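You operate a simulated robot arm through the tools that you are given. There is no shell and no other tool.

The job below is to be done with a simulated robot arm. You get a single attempt, and the scene is never put back.

JOB
Crimp the hose end with the grey collar at its size and put it in the green tray.
Fine: one stroke; lift the lever again.

It is judged by the outcome, as a careful person would: the job done as asked, and still so three seconds after it is handed in. It fails if anything else is knocked over, pushed out of place, dropped, spilled or broken.

ROBOT AND FRAMES
A 6-joint arm with a two-finger gripper, fixed in place. Base frame: the origin is on the floor under the middle of its stand, x ahead of it, y to its left, z up. Lengths are in m, angles in degrees, forces in N, time in s.
It reaches about 1.572 m from its shoulder. Its first joint turns from -166.0 to 166.0 degrees. Payload 2.45 kg.
The tool frame sits at the grasp point between the pads (the TCP): z along the fingers, y along the line on which they close. The tips reach 0.02 m beyond it. The gripper opens to 0.14 m; its body begins 0.168 m behind the TCP.
Orientation is that of the tool frame in the base frame, as a unit quaternion [w, x, y, z]. With the fingers straight down and closing along the base's y, the tool's x points along the base's -x, its y along +y and its z along -z.

CONTROLS
- The arm moves only by the tool play_rows. Its arguments are lists of equal length, an entry for each row: "linear": the shift along the tool's x, y, z in m, a list of three; "dr": the turn, a rotation vector about the tool's x, y, z in degrees, a list of three; "claw": the closure, from 0 (fully open) to 1 (shut). In form: {"linear": [[tx, ty, tz], ...], "dr": [[ax, ay, az], ...], "claw": [claw, ...]}. A call has 1 to 20 rows; each row shifts and turns the commanded pose from where the row before left it, along the tool's axes as they then stand. Rows are played at 5 a second. More than 0.05 m and 8.6 degrees between two rows, or a gripper value outside its range, and nothing of the call is played. A pose out of reach is approached as far as the arm can. The call stops where the force on the tool passes 90 N (or 10 N more than at its start, if that is more) or the arm is blocked; 0.2 s more then pass. Each finger travels about 0.045 m/s and halts on what it meets, pressing with about 31 N; the grip force reading is that of the motor and also rises with nothing between the fingers. The clock runs only during rows and for 0.2 s after the last one: add rows that do not move to give the fingers time. It gives the time, the measured TCP pose, the force on the tool (base axes), the opening and the grip force at its end, in the units of the frame above (readings bear some noise), with the torque about the TCP (base axes, N m) and any sound that the robot's microphone picked up.
- Cameras (640 x 400 px; columns grow to the right, rows downward): "scene" is fixed at [0.0497, 0.4998, 1.6168]; the picture's right is [-0.43, -0.90, 0.00], its down [-0.35, 0.17, -0.92] and it looks along [0.83, -0.40, -0.39] (base axes); focal length 333 px, centre (320, 200). "wrist" rides on the gripper at [0.078, 0.011, -0.209] in the tool frame; the picture's right is [-0.14, 0.99, 0.00], its down [-0.92, -0.13, -0.37] and it looks along [-0.37, -0.05, 0.93] (tool axes); focal length 280 px, centre (320, 200). There is no depth. A picture from a camera that has moved, and an enlarged one, comes with that camera's place and axes in the base frame and with its lens.
- snapshot(camera): a new picture of that camera. No time passes.
- inspect(camera, box): a new picture of the part [left, top, right, bottom] of that camera's present view, enlarged. No time passes.
- sign_off(): hands the job in; it is judged then, once.

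Places have to be worked out from the pictures, the camera data and where the tool is seen. Open the gripper and draw the arm clear of the work before you hand the job in, unless the task says otherwise.

The tools are called after ">>>" as name(argument=value, ...) on one line, values as JSON. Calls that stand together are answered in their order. play_rows: Moves the arm, as the interface text tells. Its arguments: {"type":"object","properties":{"linear":{"type":"array"},"dr":{"type":"array"},"claw":{"type":"array"}},"required":["linear","dr","claw"]} The other tools are called the same way: snapshot (camera) takes a picture; inspect (camera, box) takes an enlarged picture of a part of a camera's view; sign_off () hands the job in.

At the start:

```text
time_s: 0.0
position: [0.69, 0.0407, 1.3901]
orientation: [0.001, 0.0, 1.0, 0.0]
contact_force: [0.1, 0.1, -0.2]
torque: [-0.03, 0.03, -0.01]
gripper_width: 0.1399
finger_force: 0.1
```

scene: 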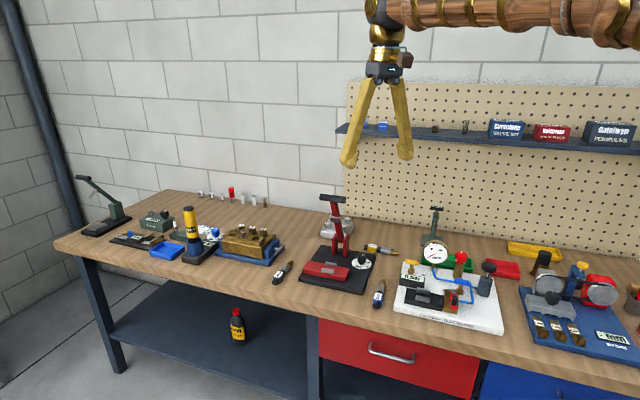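
wrist: 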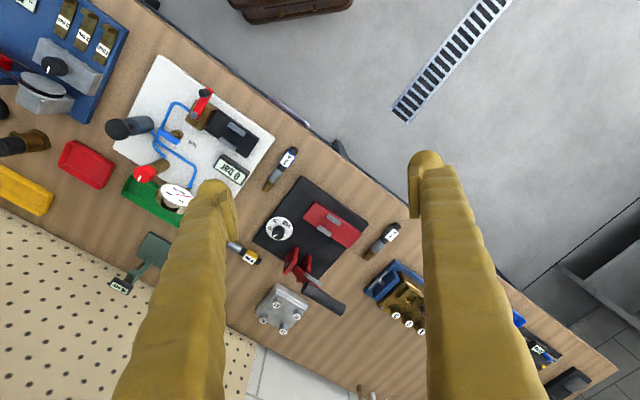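

The pictures show a bench with a crimping press (red/black, dial) in the middle, and several hose ends around it. I'll enlarge the area to read the dial, the collars and the trays.

>>> inspect(camera="scene", box=[260, 180, 420, 320])

>>> inspect(camera="scene", box=[380, 190, 540, 340])

>>> inspect(camera="scene", box=[60, 160, 300, 300])

>>> inspect(camera="wrist", box=[220, 130, 420, 350])

>>> inspect(camera="wrist", box=[0, 0, 300, 300])

```text
2.86 times, centred on (340, 250) of scene
camera zoom: at [0.0497, 0.4998, 1.6168], right [-0.43, -0.9, 0.0], down [-0.35, 0.17, -0.92], along [0.83, -0.4, -0.39], focal length 950 px, centre (263, 57)
```

zoom: 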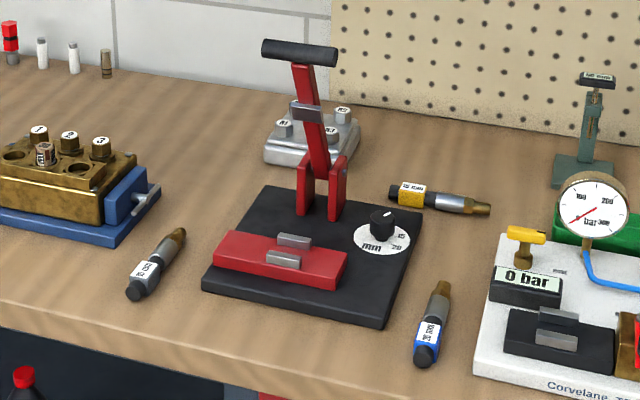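

```text
2.67 times, centred on (460, 265) of scene
camera zoom: at [0.0497, 0.4998, 1.6168], right [-0.43, -0.9, 0.0], down [-0.35, 0.17, -0.92], along [0.83, -0.4, -0.39], focal length 887 px, centre (-53, 27)
```

zoom: 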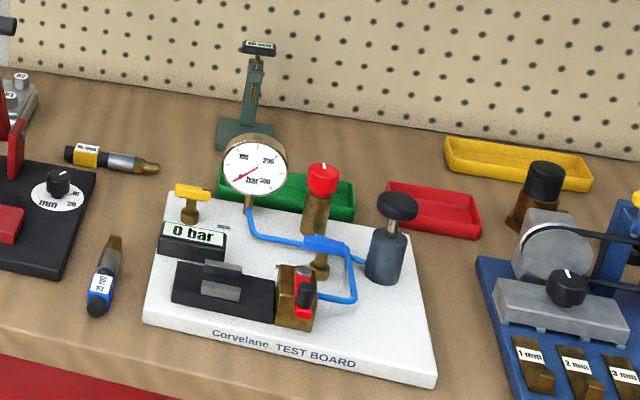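

```text
2.67 times, centred on (180, 230) of scene
camera zoom: at [0.0497, 0.4998, 1.6168], right [-0.43, -0.9, 0.0], down [-0.35, 0.17, -0.92], along [0.83, -0.4, -0.39], focal length 887 px, centre (693, 120)
```

zoom: 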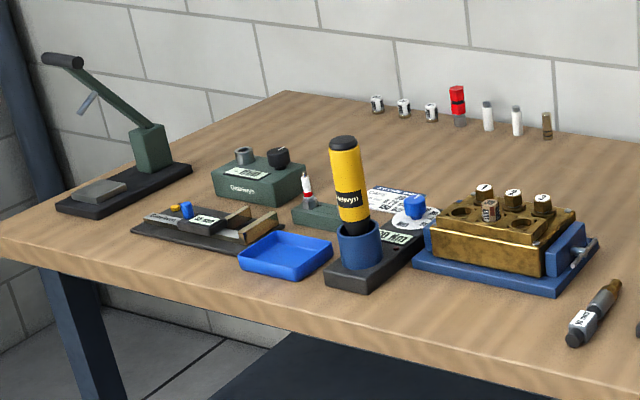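

```text
1.82 times, centred on (320, 240) of wrist
camera zoom: at [0.6128, 0.0517, 1.5981], right [0.14, 0.99, 0.0], down [0.92, -0.13, 0.37], along [0.37, -0.05, -0.93], focal length 510 px, centre (320, 127)
```

zoom: 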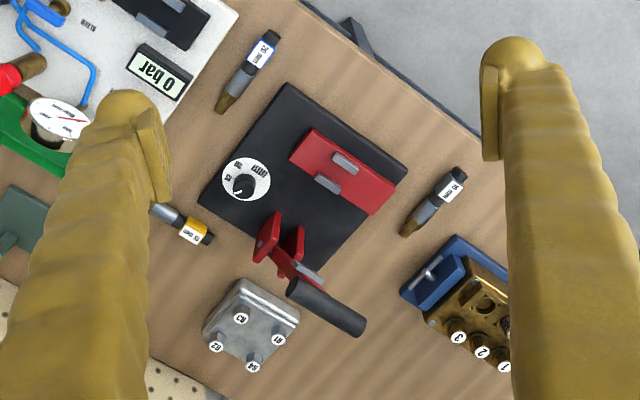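

```text
1.33 times, centred on (150, 150) of wrist
camera zoom: at [0.6128, 0.0517, 1.5981], right [0.14, 0.99, 0.0], down [0.92, -0.13, 0.37], along [0.37, -0.05, -0.93], focal length 374 px, centre (547, 267)
```

zoom: 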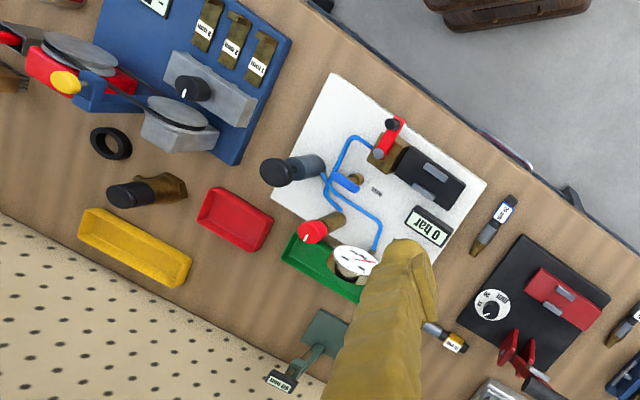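

The crimp press has a dial in mm, two jaws on a red block and a lever. I zoom further to read the collar labels and dial marks.

>>> inspect(camera="scene", box=[285, 255, 315, 295])

>>> inspect(camera="wrist", box=[255, 205, 305, 250])

>>> inspect(camera="scene", box=[300, 225, 380, 300])

>>> inspect(camera="wrist", box=[350, 210, 410, 270])

>>> inspect(camera="scene", box=[265, 250, 305, 290])

>>> inspect(camera="wrist", box=[240, 170, 360, 320])

```text
10.00 times, centred on (300, 275) of scene
camera zoom: at [0.0497, 0.4998, 1.6168], right [-0.43, -0.9, 0.0], down [-0.35, 0.17, -0.92], along [0.83, -0.4, -0.39], focal length 3326 px, centre (520, -550)
```

zoom: 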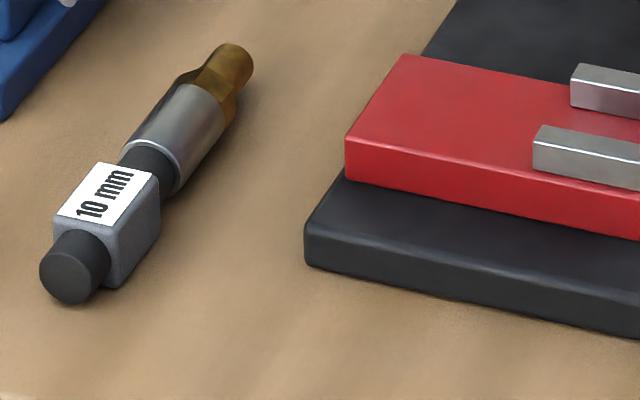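

```text
8.89 times, centred on (280, 228) of wrist
camera zoom: at [0.6128, 0.0517, 1.5981], right [0.14, 0.99, 0.0], down [0.92, -0.13, 0.37], along [0.37, -0.05, -0.93], focal length 2492 px, centre (676, -44)
```

zoom: 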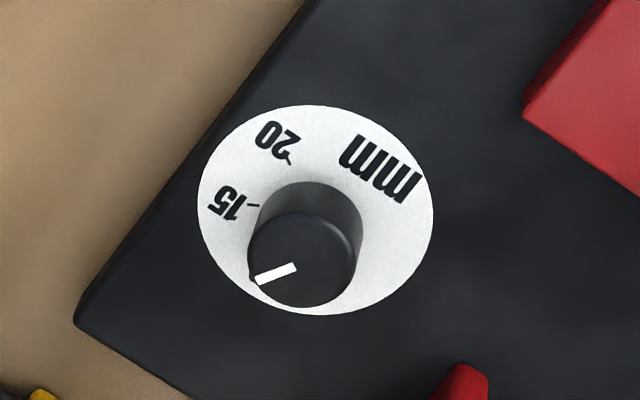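

```text
5.33 times, centred on (340, 262) of scene
camera zoom: at [0.0497, 0.4998, 1.6168], right [-0.43, -0.9, 0.0], down [-0.35, 0.17, -0.92], along [0.83, -0.4, -0.39], focal length 1774 px, centre (213, -133)
```

zoom: 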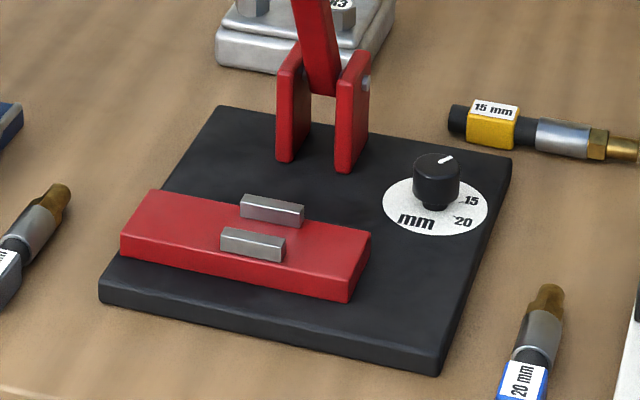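

```text
6.67 times, centred on (380, 240) of wrist
camera zoom: at [0.6128, 0.0517, 1.5981], right [0.14, 0.99, 0.0], down [0.92, -0.13, 0.37], along [0.37, -0.05, -0.93], focal length 1869 px, centre (-80, -67)
```

zoom: 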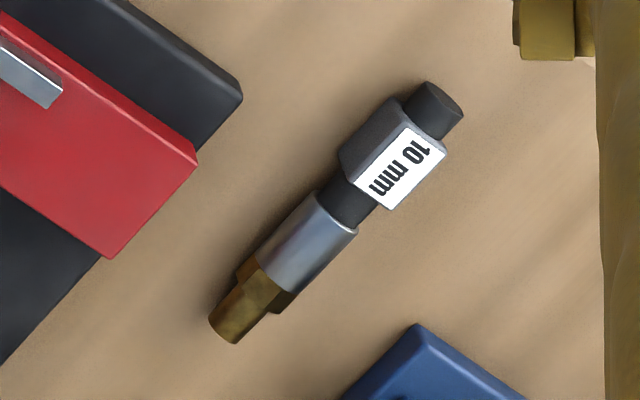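

```text
10.00 times, centred on (285, 270) of scene
camera zoom: at [0.0497, 0.4998, 1.6168], right [-0.43, -0.9, 0.0], down [-0.35, 0.17, -0.92], along [0.83, -0.4, -0.39], focal length 3326 px, centre (670, -500)
```

zoom: 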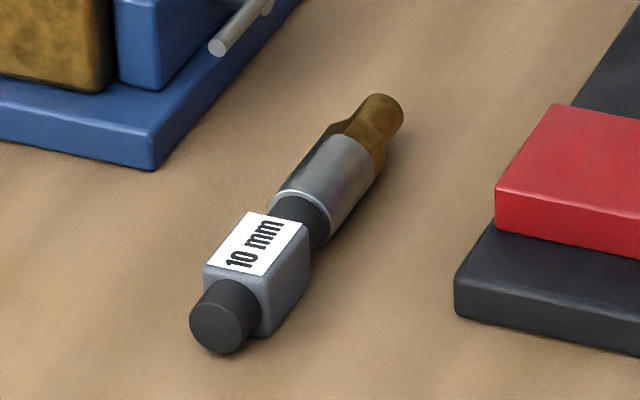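

```text
2.67 times, centred on (300, 245) of wrist
camera zoom: at [0.6128, 0.0517, 1.5981], right [0.14, 0.99, 0.0], down [0.92, -0.13, 0.37], along [0.37, -0.05, -0.93], focal length 748 px, centre (373, 80)
```

zoom: 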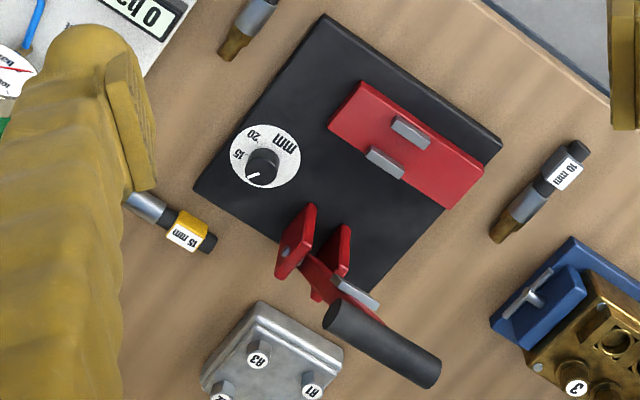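

Grey collar reads 10 mm; the visible dial marks are 15 and 20 and the pointer sits past 15. The bench is yawed about 45°, with the press near (0.98, -0.03) and its lever handle near (0.967, 0.011, 1.185). I turn the tool 45° in place so that its camera squares up with the bench, staying high.

>>> play_rows(linear=[[0, 0, 0], [0, 0, 0], [0, 0, 0], [0, 0, 0], [0, 0, 0], [0, 0, 0], [-0.03, 0, 0.02], [-0.03, 0, 0.02], [-0.03, 0, 0.02]], dr=[[0, 0, 7.5], [0, 0, 7.5], [0, 0, 7.5], [0, 0, 7.5], [0, 0, 7.5], [0, 0, 7.5], [0, 0, 0], [0, 0, 0], [0, 0, 0]], claw=[0, 0, 0, 0, 0, 0, 0, 0, 0])

>>> snapshot(camera="wrist")

>>> snapshot(camera="scene")

```text
time_s: 2.0
position: [0.7554, -0.0263, 1.3293]
orientation: [0.0, 0.384, 0.923, -0.001]
contact_force: [-0.5, -0.4, 1.3]
torque: [0.01, -0.03, 0.02]
gripper_width: 0.14
finger_force: 0.0
```

```text
taken
camera wrist: at [0.7085, 0.0387, 1.538], right [0.8, 0.6, 0.0], down [0.56, -0.74, 0.37], along [0.22, -0.29, -0.93], focal length 280 px, centre (320, 200)
```

wrist: 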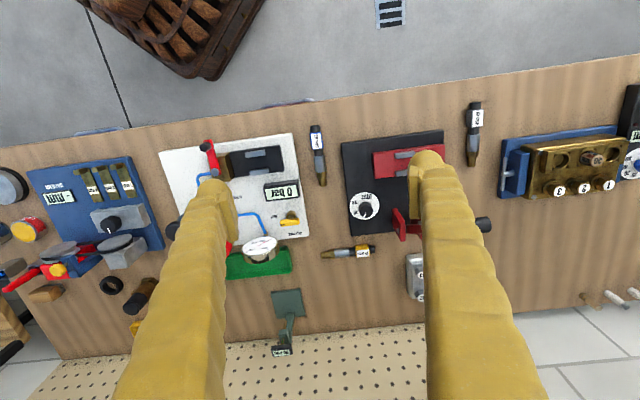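

```text
taken
```

scene: 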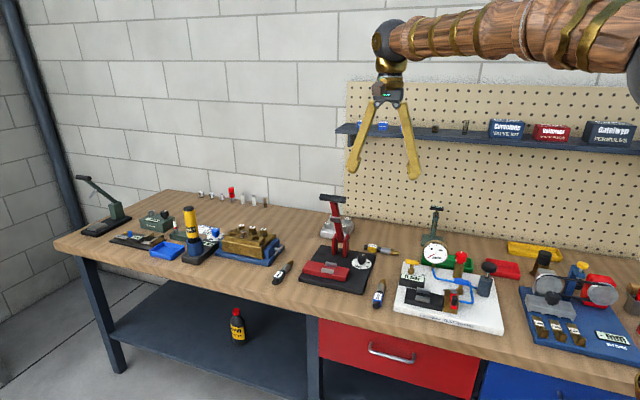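

The camera now squares with the bench. I move over the press front (staying above the handle height) to read the dial between the fingers.

>>> play_rows(linear=[[-0.03, 0.041, 0.03], [-0.03, 0.041, 0.03], [0, 0, 0]], dr=[[0, 0, 0], [0, 0, 0], [0, 0, 0]], claw=[0, 0, 0])

>>> snapshot(camera="wrist")

>>> inspect(camera="wrist", box=[230, 130, 430, 330])

```text
refused: row 1 steps farther than a row can; nothing moved
```

```text
taken
camera wrist: at [0.7085, 0.0387, 1.538], right [0.8, 0.6, 0.0], down [0.56, -0.74, 0.37], along [0.22, -0.29, -0.93], focal length 280 px, centre (320, 200)
```

wrist: 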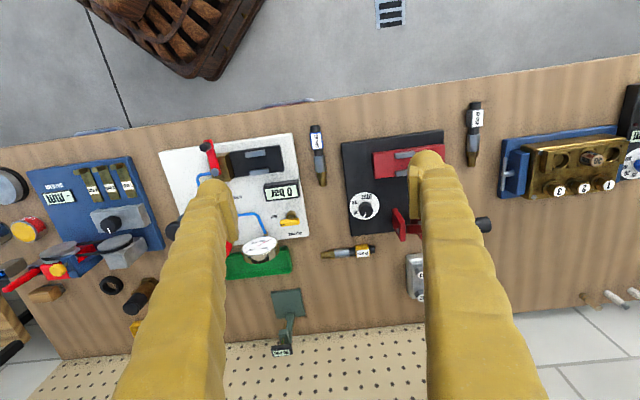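

```text
2.00 times, centred on (330, 230) of wrist
camera zoom: at [0.7085, 0.0387, 1.538], right [0.8, 0.6, 0.0], down [0.56, -0.74, 0.37], along [0.22, -0.29, -0.93], focal length 561 px, centre (300, 140)
```

zoom: 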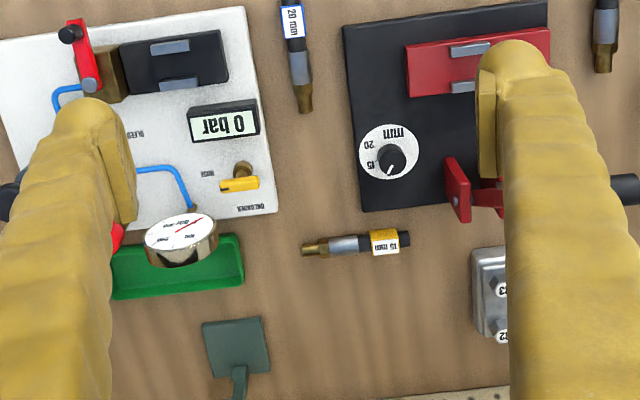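

The row was over 0.05 m, so nothing moved; I repeat it in smaller steps.

>>> play_rows(linear=[[-0.02, 0.03, 0.02], [-0.02, 0.03, 0.02], [-0.02, 0.025, 0.02], [0, 0, 0]], dr=[[0, 0, 0], [0, 0, 0], [0, 0, 0], [0, 0, 0]], claw=[0, 0, 0, 0])

>>> snapshot(camera="wrist")

>>> inspect(camera="wrist", box=[230, 130, 430, 330])

```text
time_s: 3.0
position: [0.8553, -0.004, 1.2692]
orientation: [0.0, 0.383, 0.924, 0.0]
contact_force: [1.1, -0.4, 0.0]
torque: [-0.01, -0.03, 0.02]
gripper_width: 0.14
finger_force: 0.0
```

```text
taken
camera wrist: at [0.8095, 0.0586, 1.4776], right [0.8, 0.6, 0.0], down [0.56, -0.74, 0.37], along [0.22, -0.29, -0.93], focal length 280 px, centre (320, 200)
```

wrist: 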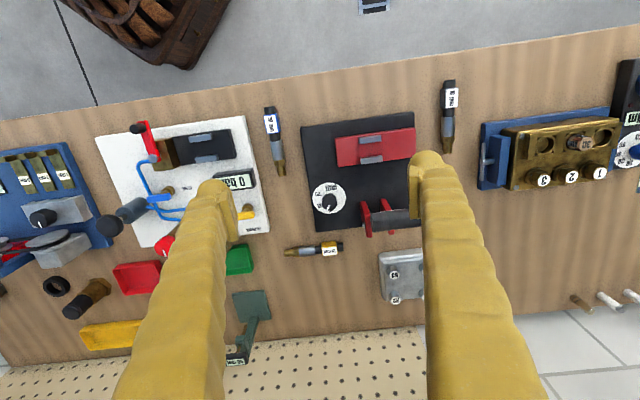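

```text
2.00 times, centred on (330, 230) of wrist
camera zoom: at [0.8095, 0.0586, 1.4776], right [0.8, 0.6, 0.0], down [0.56, -0.74, 0.37], along [0.22, -0.29, -0.93], focal length 561 px, centre (300, 140)
```

zoom: 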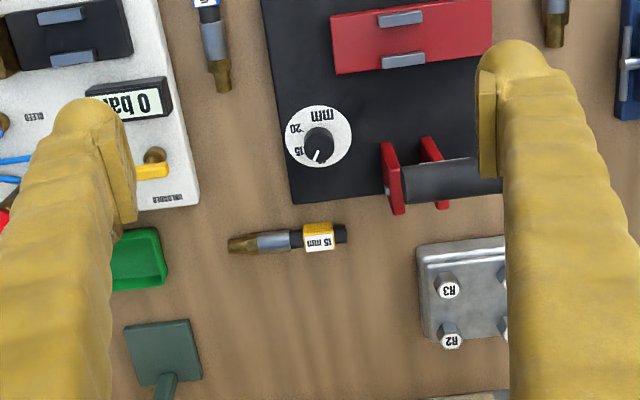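

>>> inspect(camera="wrist", box=[305, 170, 355, 220])

>>> inspect(camera="wrist", box=[300, 105, 430, 245])

>>> inspect(camera="scene", box=[345, 245, 385, 275])

```text
8.00 times, centred on (330, 195) of wrist
camera zoom: at [0.8095, 0.0586, 1.4776], right [0.8, 0.6, 0.0], down [0.56, -0.74, 0.37], along [0.22, -0.29, -0.93], focal length 2243 px, centre (240, 240)
```

zoom: 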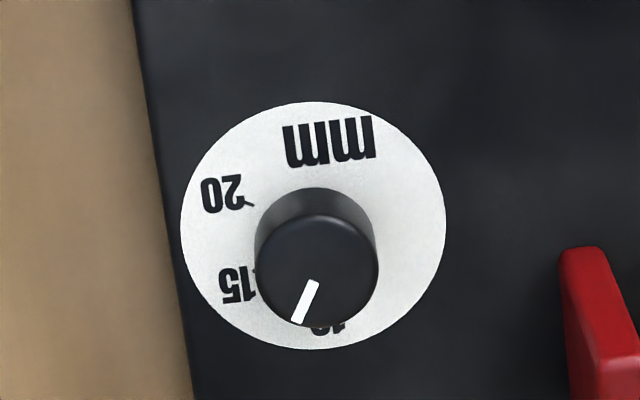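

```text
2.86 times, centred on (365, 175) of wrist
camera zoom: at [0.8095, 0.0586, 1.4776], right [0.8, 0.6, 0.0], down [0.56, -0.74, 0.37], along [0.22, -0.29, -0.93], focal length 801 px, centre (191, 271)
```

zoom: 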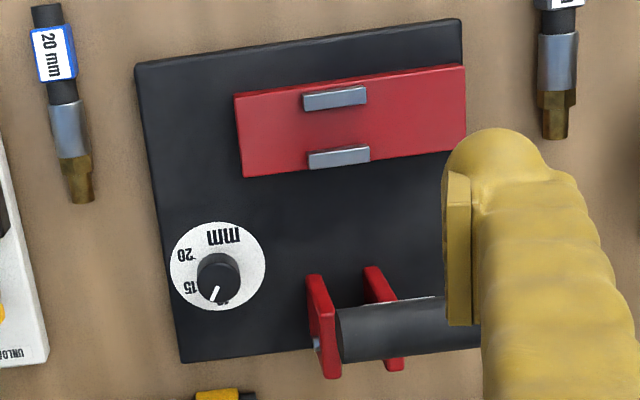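

```text
13.33 times, centred on (365, 260) of scene
camera zoom: at [0.0497, 0.4998, 1.6168], right [-0.43, -0.9, 0.0], down [-0.35, 0.17, -0.92], along [0.83, -0.4, -0.39], focal length 4434 px, centre (-280, -600)
```

zoom: 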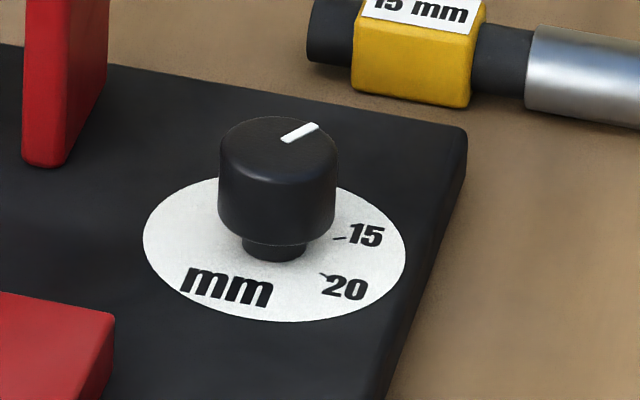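

The 10 mark is at the dial's wall side and the pointer seems to sit between 10 and 15, so the dial probably needs a turn. I move the camera directly above the dial (raising first to clear the lever handle) to confirm.

>>> play_rows(linear=[[0, -0.018, -0.03], [-0.045, 0, -0.01], [-0.045, 0, 0], [-0.045, 0, 0], [-0.045, 0, 0], [-0.035, 0, 0], [0, 0, 0]], dr=[[0, 0, 0], [0, 0, 0], [0, 0, 0], [0, 0, 0], [0, 0, 0], [0, 0, 0], [0, 0, 0]], claw=[0, 0, 0, 0, 0, 0, 0])

>>> snapshot(camera="wrist")

>>> inspect(camera="wrist", box=[290, 60, 350, 110])

>>> snapshot(camera="scene")

```text
time_s: 4.6
position: [0.9935, -0.1708, 1.3078]
orientation: [0.0, 0.382, 0.924, 0.0]
contact_force: [0.2, 0.9, -1.5]
torque: [-0.05, 0.01, -0.03]
gripper_width: 0.1396
finger_force: 0.0
```

```text
taken
camera wrist: at [0.9476, -0.1074, 1.5159], right [0.8, 0.6, 0.0], down [0.56, -0.74, 0.37], along [0.22, -0.29, -0.93], focal length 280 px, centre (320, 200)
```

wrist: 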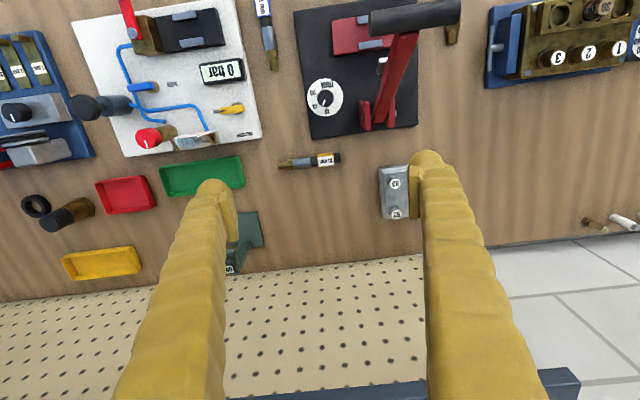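

```text
8.00 times, centred on (320, 85) of wrist
camera zoom: at [0.9476, -0.1074, 1.5159], right [0.8, 0.6, 0.0], down [0.56, -0.74, 0.37], along [0.22, -0.29, -0.93], focal length 2243 px, centre (320, 1120)
```

zoom: 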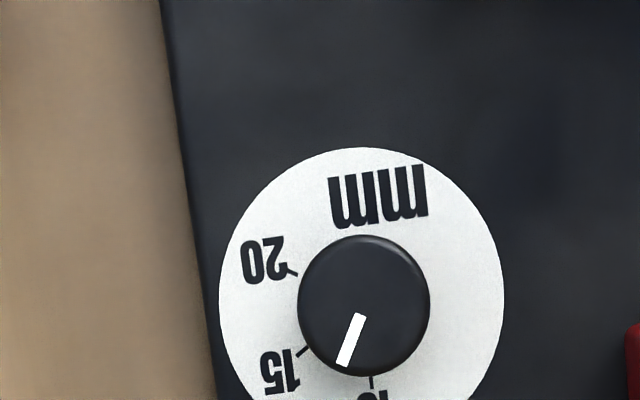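

```text
taken
```

scene: 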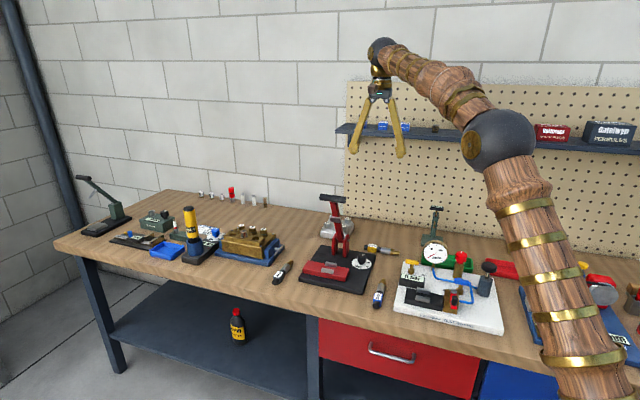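

>>> inspect(camera="wrist", box=[300, 72, 350, 122])

>>> inspect(camera="wrist", box=[280, 0, 480, 150])

>>> inspect(camera="wrist", box=[120, 110, 300, 250])

```text
8.00 times, centred on (325, 97) of wrist
camera zoom: at [0.9476, -0.1074, 1.5159], right [0.8, 0.6, 0.0], down [0.56, -0.74, 0.37], along [0.22, -0.29, -0.93], focal length 2243 px, centre (280, 1024)
```

zoom: 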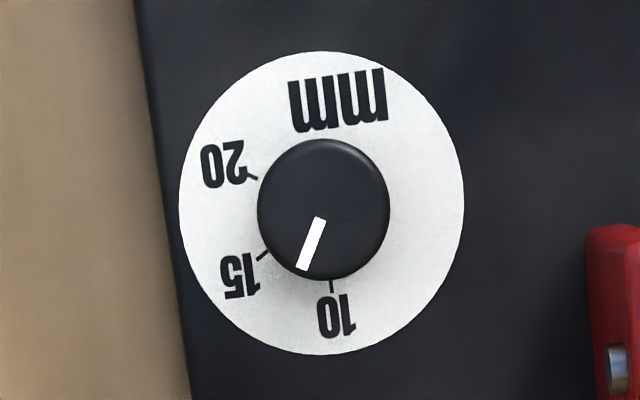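

```text
2.67 times, centred on (380, 75) of wrist
camera zoom: at [0.9476, -0.1074, 1.5159], right [0.8, 0.6, 0.0], down [0.56, -0.74, 0.37], along [0.22, -0.29, -0.93], focal length 748 px, centre (160, 533)
```

zoom: 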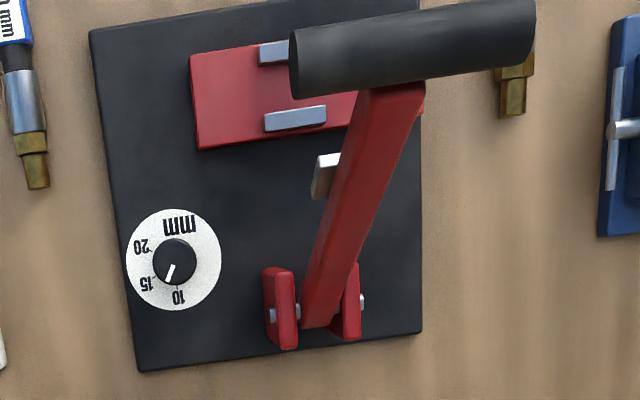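

```text
2.86 times, centred on (210, 180) of wrist
camera zoom: at [0.9476, -0.1074, 1.5159], right [0.8, 0.6, 0.0], down [0.56, -0.74, 0.37], along [0.22, -0.29, -0.93], focal length 801 px, centre (634, 257)
```

zoom: 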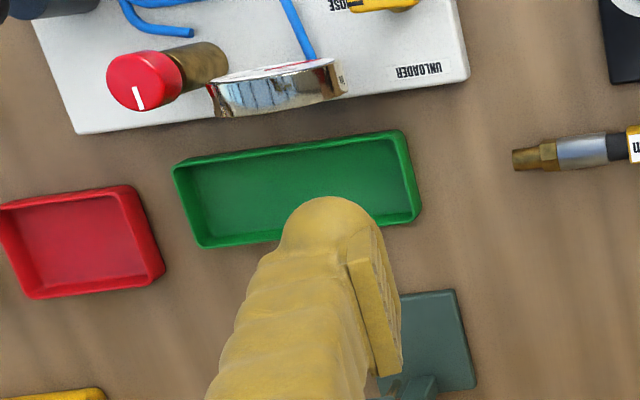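

The pointer is clearly between 10 and 15, about 28° off the 10 mark, so the knob must be turned counter-clockwise (from above) to 10. Before going low, I check the gripper's shape in the scene view to judge clearance to the lever handle.

>>> inspect(camera="scene", box=[330, 30, 430, 170])

>>> inspect(camera="scene", box=[310, 180, 390, 260])

```text
2.86 times, centred on (380, 100) of scene
camera zoom: at [0.0497, 0.4998, 1.6168], right [-0.43, -0.9, 0.0], down [-0.35, 0.17, -0.92], along [0.83, -0.4, -0.39], focal length 950 px, centre (149, 486)
```

zoom: 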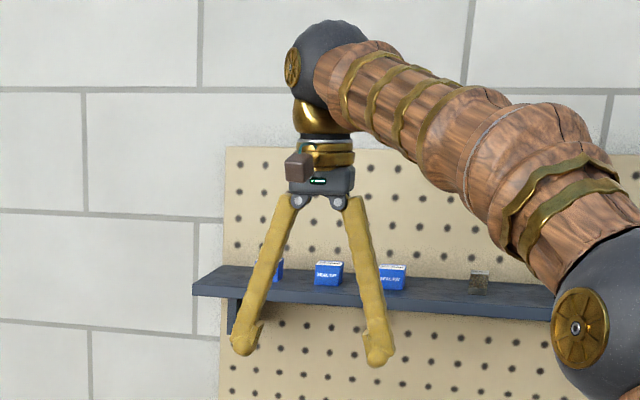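

```text
5.00 times, centred on (350, 220) of scene
camera zoom: at [0.0497, 0.4998, 1.6168], right [-0.43, -0.9, 0.0], down [-0.35, 0.17, -0.92], along [0.83, -0.4, -0.39], focal length 1663 px, centre (170, 100)
```

zoom: 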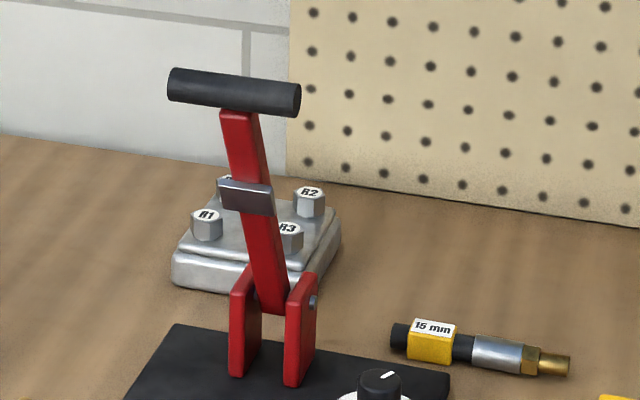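

The gripper body is slim (about 0.07 m wide) and the camera box sticks out on tool +x. I turn the tool -90° so the camera is on the right side away from the lever, and move over the knob (est. 0.966, -0.115) at a safe height.

>>> play_rows(linear=[[0, 0, 0], [0, 0, 0], [0, 0, 0], [0, 0, 0], [0, 0, 0], [0, 0, 0], [0, 0, 0], [0, 0, 0], [0, 0, 0], [0, 0, 0], [0, 0, 0], [0, 0, 0], [-0.01, 0.03, 0], [-0.01, 0.029, 0], [0, 0, 0.045], [0, 0, 0.045], [0, 0, 0]], dr=[[0, 0, -7.5], [0, 0, -7.5], [0, 0, -7.5], [0, 0, -7.5], [0, 0, -7.5], [0, 0, -7.5], [0, 0, -7.5], [0, 0, -7.5], [0, 0, -7.5], [0, 0, -7.5], [0, 0, -7.5], [0, 0, -7.5], [0, 0, 0], [0, 0, 0], [0, 0, 0], [0, 0, 0], [0, 0, 0]], claw=[0, 0, 0, 0, 0, 0, 0, 0, 0, 0, 0.1, 0.2, 0.3, 0.3, 0.3, 0.3, 0.3])

>>> snapshot(camera="wrist")

>>> snapshot(camera="scene")

```text
time_s: 8.2
position: [0.9677, -0.1159, 1.2205]
orientation: [0.0, -0.383, 0.924, 0.0]
contact_force: [0.1, 0.3, -0.2]
torque: [0.02, 0.0, -0.03]
gripper_width: 0.0979
finger_force: 0.2
```

```text
taken
camera wrist: at [0.9059, -0.1622, 1.4299], right [-0.6, 0.8, 0.0], down [0.74, 0.56, 0.37], along [0.29, 0.22, -0.93], focal length 280 px, centre (320, 200)
```

wrist: 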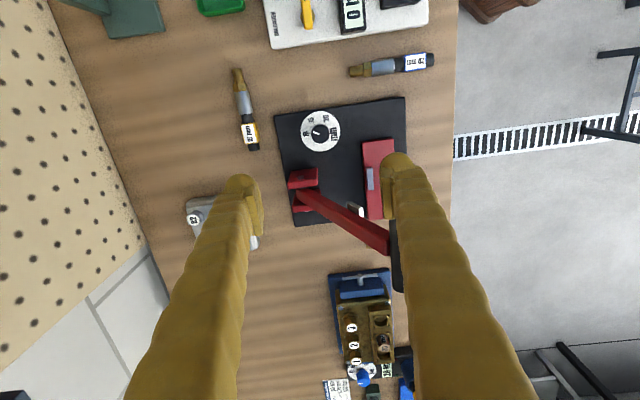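

```text
taken
```

scene: 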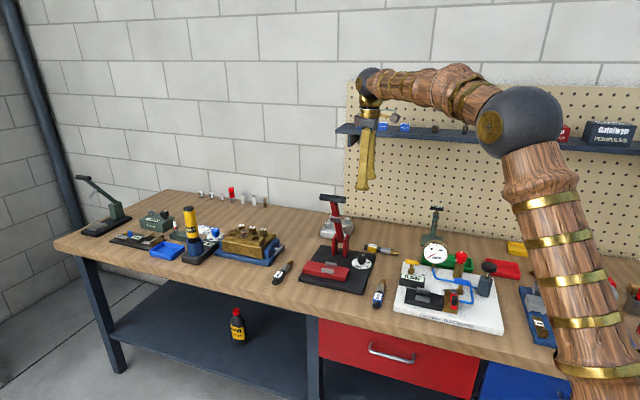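

I'm above the knob at z=1.22. I zoom to locate the knob and the lever handle end relative to the right finger before descending.

>>> inspect(camera="wrist", box=[260, 80, 440, 310])

>>> inspect(camera="wrist", box=[295, 105, 345, 155])

>>> inspect(camera="scene", box=[310, 60, 430, 300])

```text
1.74 times, centred on (350, 195) of wrist
camera zoom: at [0.9059, -0.1622, 1.4299], right [-0.6, 0.8, 0.0], down [0.74, 0.56, 0.37], along [0.29, 0.22, -0.93], focal length 488 px, centre (268, 209)
```

zoom: 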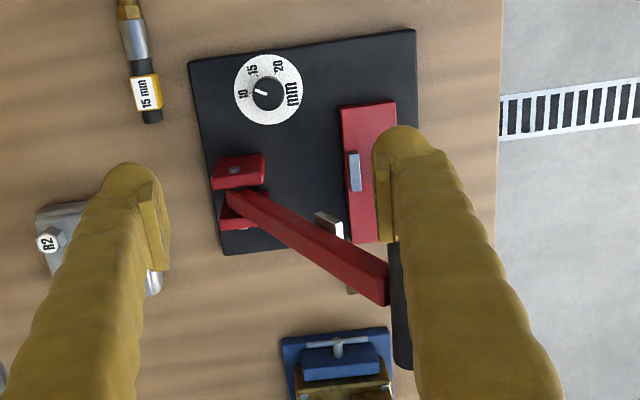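

```text
8.00 times, centred on (320, 130) of wrist
camera zoom: at [0.9059, -0.1622, 1.4299], right [-0.6, 0.8, 0.0], down [0.74, 0.56, 0.37], along [0.29, 0.22, -0.93], focal length 2243 px, centre (320, 760)
```

zoom: 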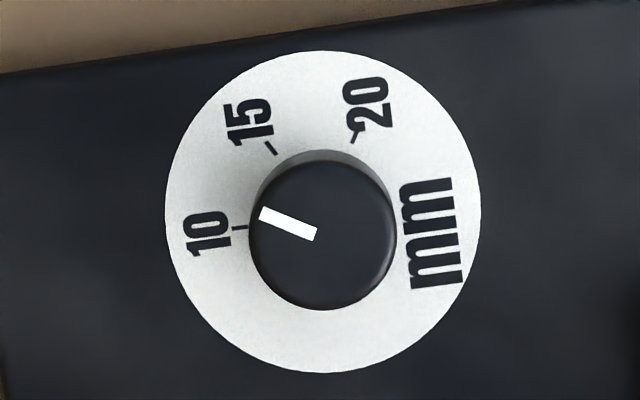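

```text
1.67 times, centred on (370, 180) of scene
camera zoom: at [0.0497, 0.4998, 1.6168], right [-0.43, -0.9, 0.0], down [-0.35, 0.17, -0.92], along [0.83, -0.4, -0.39], focal length 554 px, centre (237, 233)
```

zoom: 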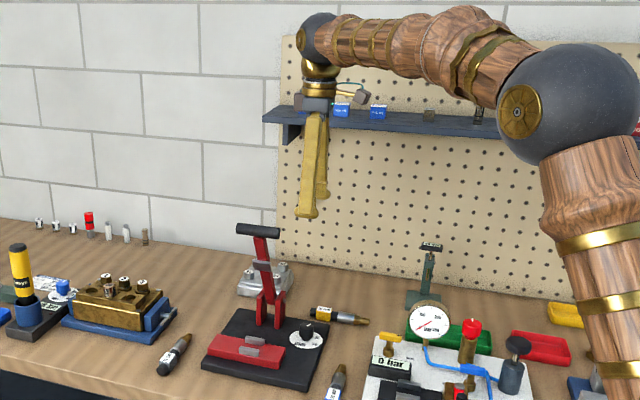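

Two views agree on the knob at about (0.966, -0.116), top near z 0.915–0.92, and the handle end is ~0.05 m to the side of the right finger. I descend partway with a 0.07 m opening and check again.

>>> play_rows(linear=[[0.001, -0.001, 0.04], [0, 0, 0.045], [0, 0, 0.045], [0, 0, 0.045], [0, 0, 0.045], [0, 0, 0]], dr=[[0, 0, 0], [0, 0, 0], [0, 0, 0], [0, 0, 0], [0, 0, 0], [0, 0, 0]], claw=[0.4, 0.5, 0.5, 0.5, 0.5, 0.5])

>>> snapshot(camera="wrist")

>>> inspect(camera="scene", box=[310, 140, 410, 300])

```text
time_s: 9.6
position: [0.9687, -0.1186, 0.9991]
orientation: [0.0, -0.383, 0.924, -0.001]
contact_force: [0.0, 0.0, 0.3]
torque: [0.01, 0.0, 0.03]
gripper_width: 0.0702
finger_force: 0.1
```

```text
taken
camera wrist: at [0.9062, -0.1653, 1.2069], right [-0.6, 0.8, 0.0], down [0.74, 0.56, 0.37], along [0.29, 0.22, -0.93], focal length 280 px, centre (320, 200)
```

wrist: 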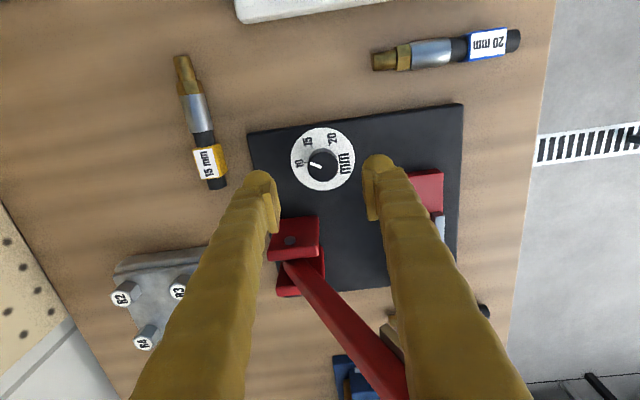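

```text
2.50 times, centred on (360, 220) of scene
camera zoom: at [0.0497, 0.4998, 1.6168], right [-0.43, -0.9, 0.0], down [-0.35, 0.17, -0.92], along [0.83, -0.4, -0.39], focal length 831 px, centre (220, 150)
```

zoom: 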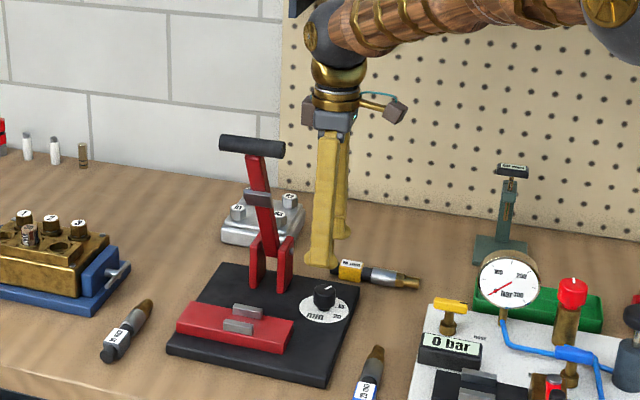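

>>> inspect(camera="wrist", box=[270, 110, 370, 210])

```text
4.00 times, centred on (320, 160) of wrist
camera zoom: at [0.9062, -0.1653, 1.2069], right [-0.6, 0.8, 0.0], down [0.74, 0.56, 0.37], along [0.29, 0.22, -0.93], focal length 1122 px, centre (320, 360)
```

zoom: 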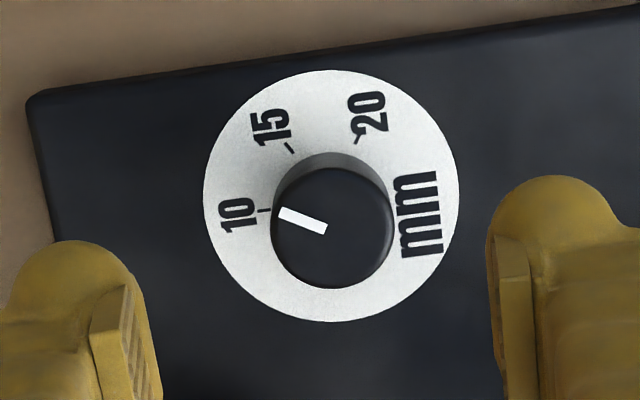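

The knob is about 3 mm toward +tool y of the grip axis; disc near z 0.88 and knob top near 0.915. I correct, descend to TCP z≈0.915 and close on the knob.

>>> play_rows(linear=[[0, 0.003, 0.03], [0, 0, 0.03], [0, 0, 0.014], [0, 0, 0.01], [0, 0, 0], [0, 0, 0], [0, 0, 0], [0, 0, 0], [0, 0, 0]], dr=[[0, 0, 0], [0, 0, 0], [0, 0, 0], [0, 0, 0], [0, 0, 0], [0, 0, 0], [0, 0, 0], [0, 0, 0], [0, 0, 0]], claw=[0.5, 0.5, 0.5, 0.5, 0.5, 0.65, 0.8, 0.8, 0.8])

>>> snapshot(camera="wrist")

```text
time_s: 11.6
position: [0.9657, -0.1146, 0.9164]
orientation: [0.0, -0.383, 0.924, 0.0]
contact_force: [7.8, -10.4, -3.5]
torque: [-0.01, -0.07, -0.01]
gripper_width: 0.0369
finger_force: 6.7
```

```text
taken
camera wrist: at [0.9024, -0.1616, 1.1236], right [-0.6, 0.8, 0.0], down [0.74, 0.56, 0.37], along [0.29, 0.22, -0.93], focal length 280 px, centre (320, 200)
```

wrist: 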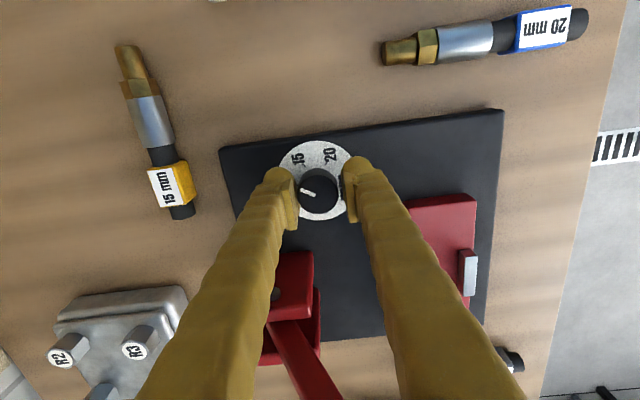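

The +D-side finger touched first (about 13 N along D), so the grip is a couple of mm off-centre. I ease off, shift 3 mm along tool -y, and close again.

>>> play_rows(linear=[[0, 0, 0], [0, -0.003, 0], [0, 0, 0], [0, 0, 0], [0, 0, 0]], dr=[[0, 0, 0], [0, 0, 0], [0, 0, 0], [0, 0, 0], [0, 0, 0]], claw=[0.65, 0.65, 0.8, 0.85, 0.85])

>>> inspect(camera="wrist", box=[260, 130, 380, 240])

```text
time_s: 12.8
position: [0.9675, -0.1145, 0.9147]
orientation: [0.0, -0.383, 0.924, 0.001]
contact_force: [-12.8, 16.4, 4.4]
torque: [0.2, 0.08, 0.0]
gripper_width: 0.0324
finger_force: 38.5
```

```text
3.64 times, centred on (320, 185) of wrist
camera zoom: at [0.9048, -0.1625, 1.1241], right [-0.6, 0.8, 0.0], down [0.74, 0.56, 0.37], along [0.29, 0.22, -0.93], focal length 1020 px, centre (320, 254)
```

zoom: 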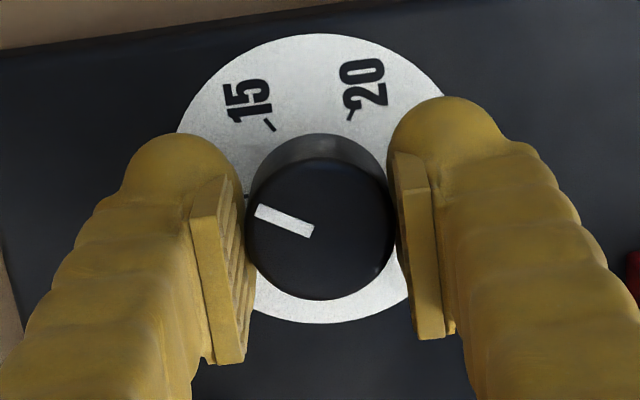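

Both pads now hold the knob (0.0324 m wide, with a lateral offset of about 1 mm). I turn it -29° about tool z (counter-clockwise from above) toward 10, then look.

>>> play_rows(linear=[[0, 0.0015, 0], [0, 0, 0], [0, 0, 0], [0, 0, 0], [0, 0, 0], [0, 0, 0]], dr=[[0, 0, 0], [0, 0, -7.25], [0, 0, -7.25], [0, 0, -7.25], [0, 0, -7.25], [0, 0, 0]], claw=[0.85, 0.85, 0.85, 0.85, 0.85, 0.85])

>>> inspect(camera="wrist", box=[260, 130, 380, 240])

```text
time_s: 14.2
position: [0.9672, -0.1157, 0.9167]
orientation: [0.001, -0.602, 0.798, 0.0]
contact_force: [-19.7, 5.4, 4.6]
torque: [0.02, 0.24, 0.01]
gripper_width: 0.0325
finger_force: 44.7
```

```text
3.64 times, centred on (320, 185) of wrist
camera zoom: at [0.9356, -0.1868, 1.124], right [-0.91, 0.4, 0.0], down [0.38, 0.85, 0.37], along [0.15, 0.34, -0.93], focal length 1020 px, centre (320, 254)
```

zoom: 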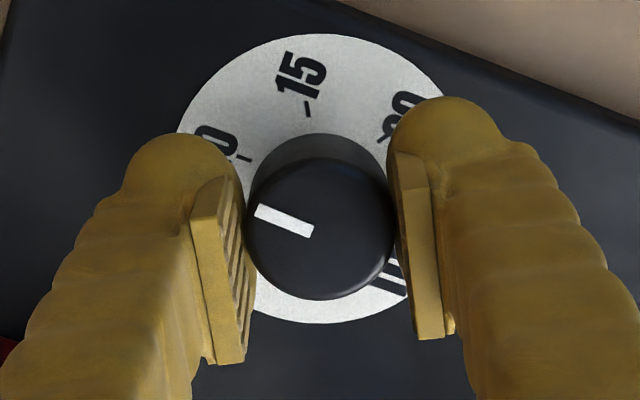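

The pointer direction works out to about -47° in the base frame against the 10 tick at about -45°, so 2° remain. I add -2°, then open and back off straight up to check.

>>> play_rows(linear=[[0, 0, 0], [0, 0, 0], [0, 0, 0], [0, 0, 0], [0, 0, -0.03], [0, 0, -0.04], [0, 0, -0.04], [0, 0, 0]], dr=[[0, 0, -2], [0, 0, 0], [0, 0, 0], [0, 0, 0], [0, 0, 0], [0, 0, 0], [0, 0, 0], [0, 0, 0]], claw=[0.85, 0.85, 0.6, 0.45, 0.45, 0.45, 0.45, 0.45])

>>> inspect(camera="wrist", box=[270, 110, 370, 210])

>>> snapshot(camera="wrist")

```text
time_s: 16.0
position: [0.9679, -0.1147, 1.0253]
orientation: [0.0, -0.615, 0.788, 0.0]
contact_force: [0.6, 0.1, -0.1]
torque: [0.03, 0.0, 0.0]
gripper_width: 0.0771
finger_force: 0.0
```

```text
4.00 times, centred on (320, 160) of wrist
camera zoom: at [0.9386, -0.1874, 1.2345], right [-0.93, 0.37, 0.0], down [0.35, 0.86, 0.37], along [0.14, 0.34, -0.93], focal length 1122 px, centre (320, 360)
```

zoom: 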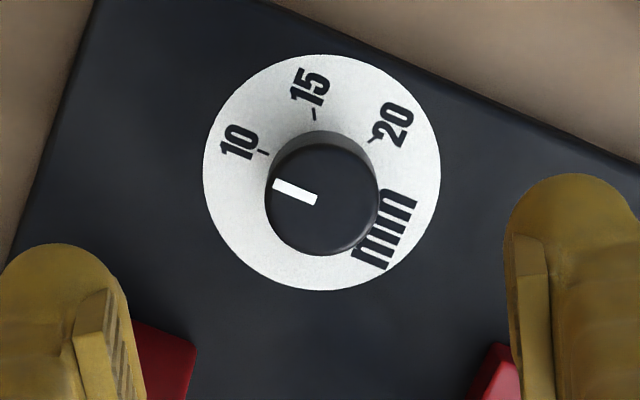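

```text
taken
camera wrist: at [0.9386, -0.1874, 1.2345], right [-0.93, 0.37, 0.0], down [0.35, 0.86, 0.37], along [0.14, 0.34, -0.93], focal length 280 px, centre (320, 200)
```

wrist: 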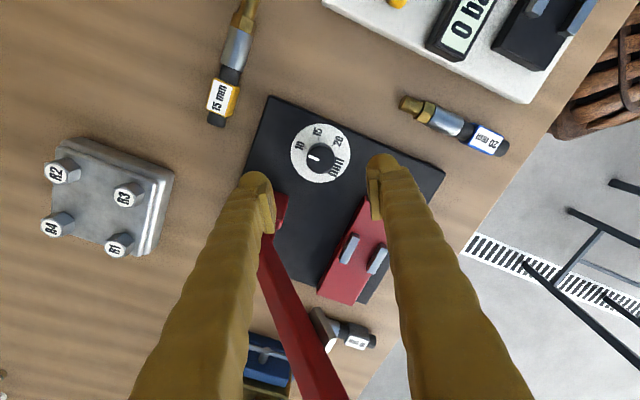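

>>> inspect(camera="wrist", box=[288, 118, 352, 182])

```text
6.25 times, centred on (320, 150) of wrist
camera zoom: at [0.9386, -0.1874, 1.2345], right [-0.93, 0.37, 0.0], down [0.35, 0.86, 0.37], along [0.14, 0.34, -0.93], focal length 1752 px, centre (320, 512)
```

zoom: 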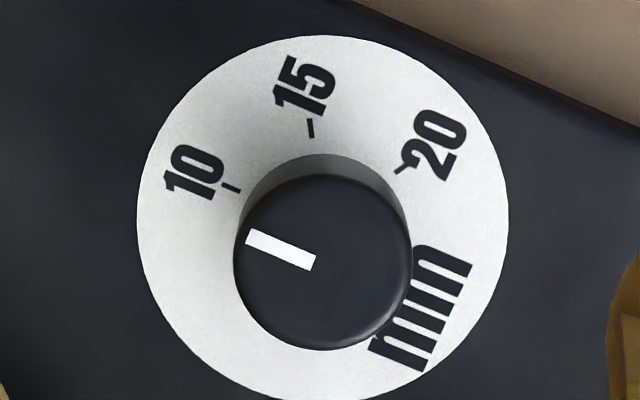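

The pointer is now at -45.3°, lined up with the 10 tick. Next I raise well clear, turn the camera back to the bench front and head to the grey-collared hose end near (1.03, 0.19).

>>> play_rows(linear=[[0, 0, -0.045], [0, 0, -0.045], [0, 0, -0.045], [0, 0, -0.045], [0, 0, -0.045], [0, 0, -0.045], [0, 0, -0.01], [0, 0, 0], [0, 0, 0], [0, 0, 0], [0, 0, 0], [0, 0, 0], [0, 0, 0], [0, 0, 0], [0, 0, 0], [0, 0, 0], [0, 0, 0], [0, 0, 0], [0, 0, 0], [0, 0, 0]], dr=[[0, 0, 0], [0, 0, 0], [0, 0, 0], [0, 0, 0], [0, 0, 0], [0, 0, 8], [0, 0, 8], [0, 0, 8], [0, 0, 8], [0, 0, 8], [0, 0, 8], [0, 0, 8], [0, 0, 8], [0, 0, 8], [0, 0, 8], [0, 0, 8], [0, 0, 8], [0, 0, 8], [0, 0, 8], [0, 0, 8]], claw=[0.4, 0.4, 0.3, 0.2, 0.1, 0, 0, 0, 0, 0, 0, 0, 0, 0, 0, 0, 0, 0, 0, 0])

```text
time_s: 20.2
position: [0.9678, -0.1138, 1.3063]
orientation: [0.001, 0.376, 0.927, 0.0]
contact_force: [-0.9, 0.0, -0.1]
torque: [-0.01, 0.02, 0.03]
gripper_width: 0.1401
finger_force: 0.2
```

Orientation is within 1° of the bench axes. I trim it and travel at z≈1.305 over to the hose end, then lower to about 1.12 for a close look.

>>> play_rows(linear=[[0.027, 0.029, 0], [0.027, 0.029, 0], [0.027, 0.029, 0], [0.027, 0.029, 0], [0.027, 0.029, 0], [0.027, 0.029, 0], [0.027, 0.029, 0], [0.027, 0.029, 0], [0.027, 0.029, 0], [0, 0, 0.045], [0, 0, 0.045], [0, 0, 0.045], [0, 0, 0.045], [0, 0, 0]], dr=[[0, 0, 0.8], [0, 0, 0], [0, 0, 0], [0, 0, 0], [0, 0, 0], [0, 0, 0], [0, 0, 0], [0, 0, 0], [0, 0, 0], [0, 0, 0], [0, 0, 0], [0, 0, 0], [0, 0, 0], [0, 0, 0]], claw=[0, 0, 0, 0, 0, 0, 0, 0, 0, 0, 0, 0, 0, 0])

>>> snapshot(camera="wrist")

>>> snapshot(camera="scene")

```text
time_s: 23.2
position: [0.9776, 0.2414, 1.1265]
orientation: [0.0, 0.381, 0.925, 0.0]
contact_force: [-0.9, -0.2, 0.5]
torque: [-0.02, -0.02, -0.03]
gripper_width: 0.14
finger_force: 0.0
```

```text
taken
camera wrist: at [0.9304, 0.3051, 1.3349], right [0.8, 0.61, 0.0], down [0.56, -0.74, 0.37], along [0.22, -0.29, -0.93], focal length 280 px, centre (320, 200)
```

wrist: 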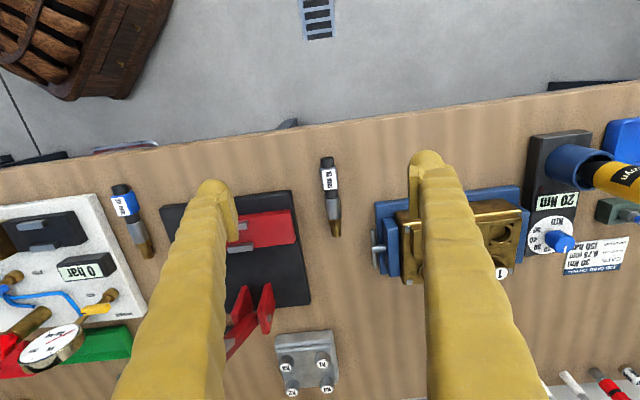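

```text
taken
```

scene: 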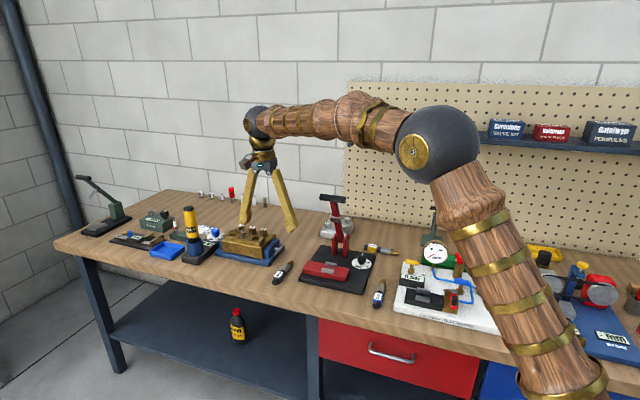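

>>> inspect(camera="wrist", box=[290, 140, 380, 250])

>>> inspect(camera="wrist", box=[200, 190, 320, 310])

>>> inspect(camera="wrist", box=[300, 150, 360, 210])

```text
3.64 times, centred on (335, 195) of wrist
camera zoom: at [0.9304, 0.3051, 1.3349], right [0.8, 0.61, 0.0], down [0.56, -0.74, 0.37], along [0.22, -0.29, -0.93], focal length 1020 px, centre (266, 218)
```

zoom: 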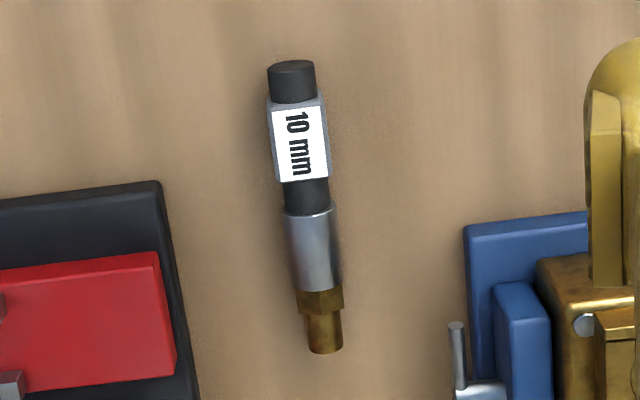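

```text
3.33 times, centred on (260, 250) of wrist
camera zoom: at [0.9304, 0.3051, 1.3349], right [0.8, 0.61, 0.0], down [0.56, -0.74, 0.37], along [0.22, -0.29, -0.93], focal length 935 px, centre (520, 33)
```

zoom: 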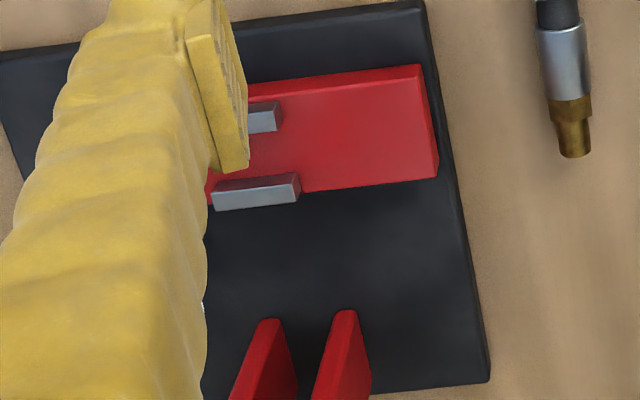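

```text
6.67 times, centred on (330, 180) of wrist
camera zoom: at [0.9304, 0.3051, 1.3349], right [0.8, 0.61, 0.0], down [0.56, -0.74, 0.37], along [0.22, -0.29, -0.93], focal length 1869 px, centre (253, 333)
```

zoom: 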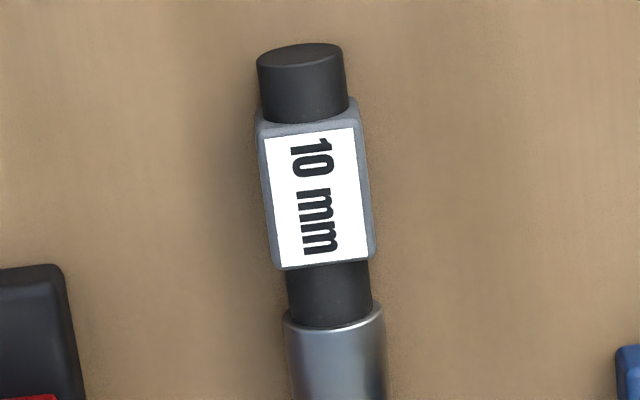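

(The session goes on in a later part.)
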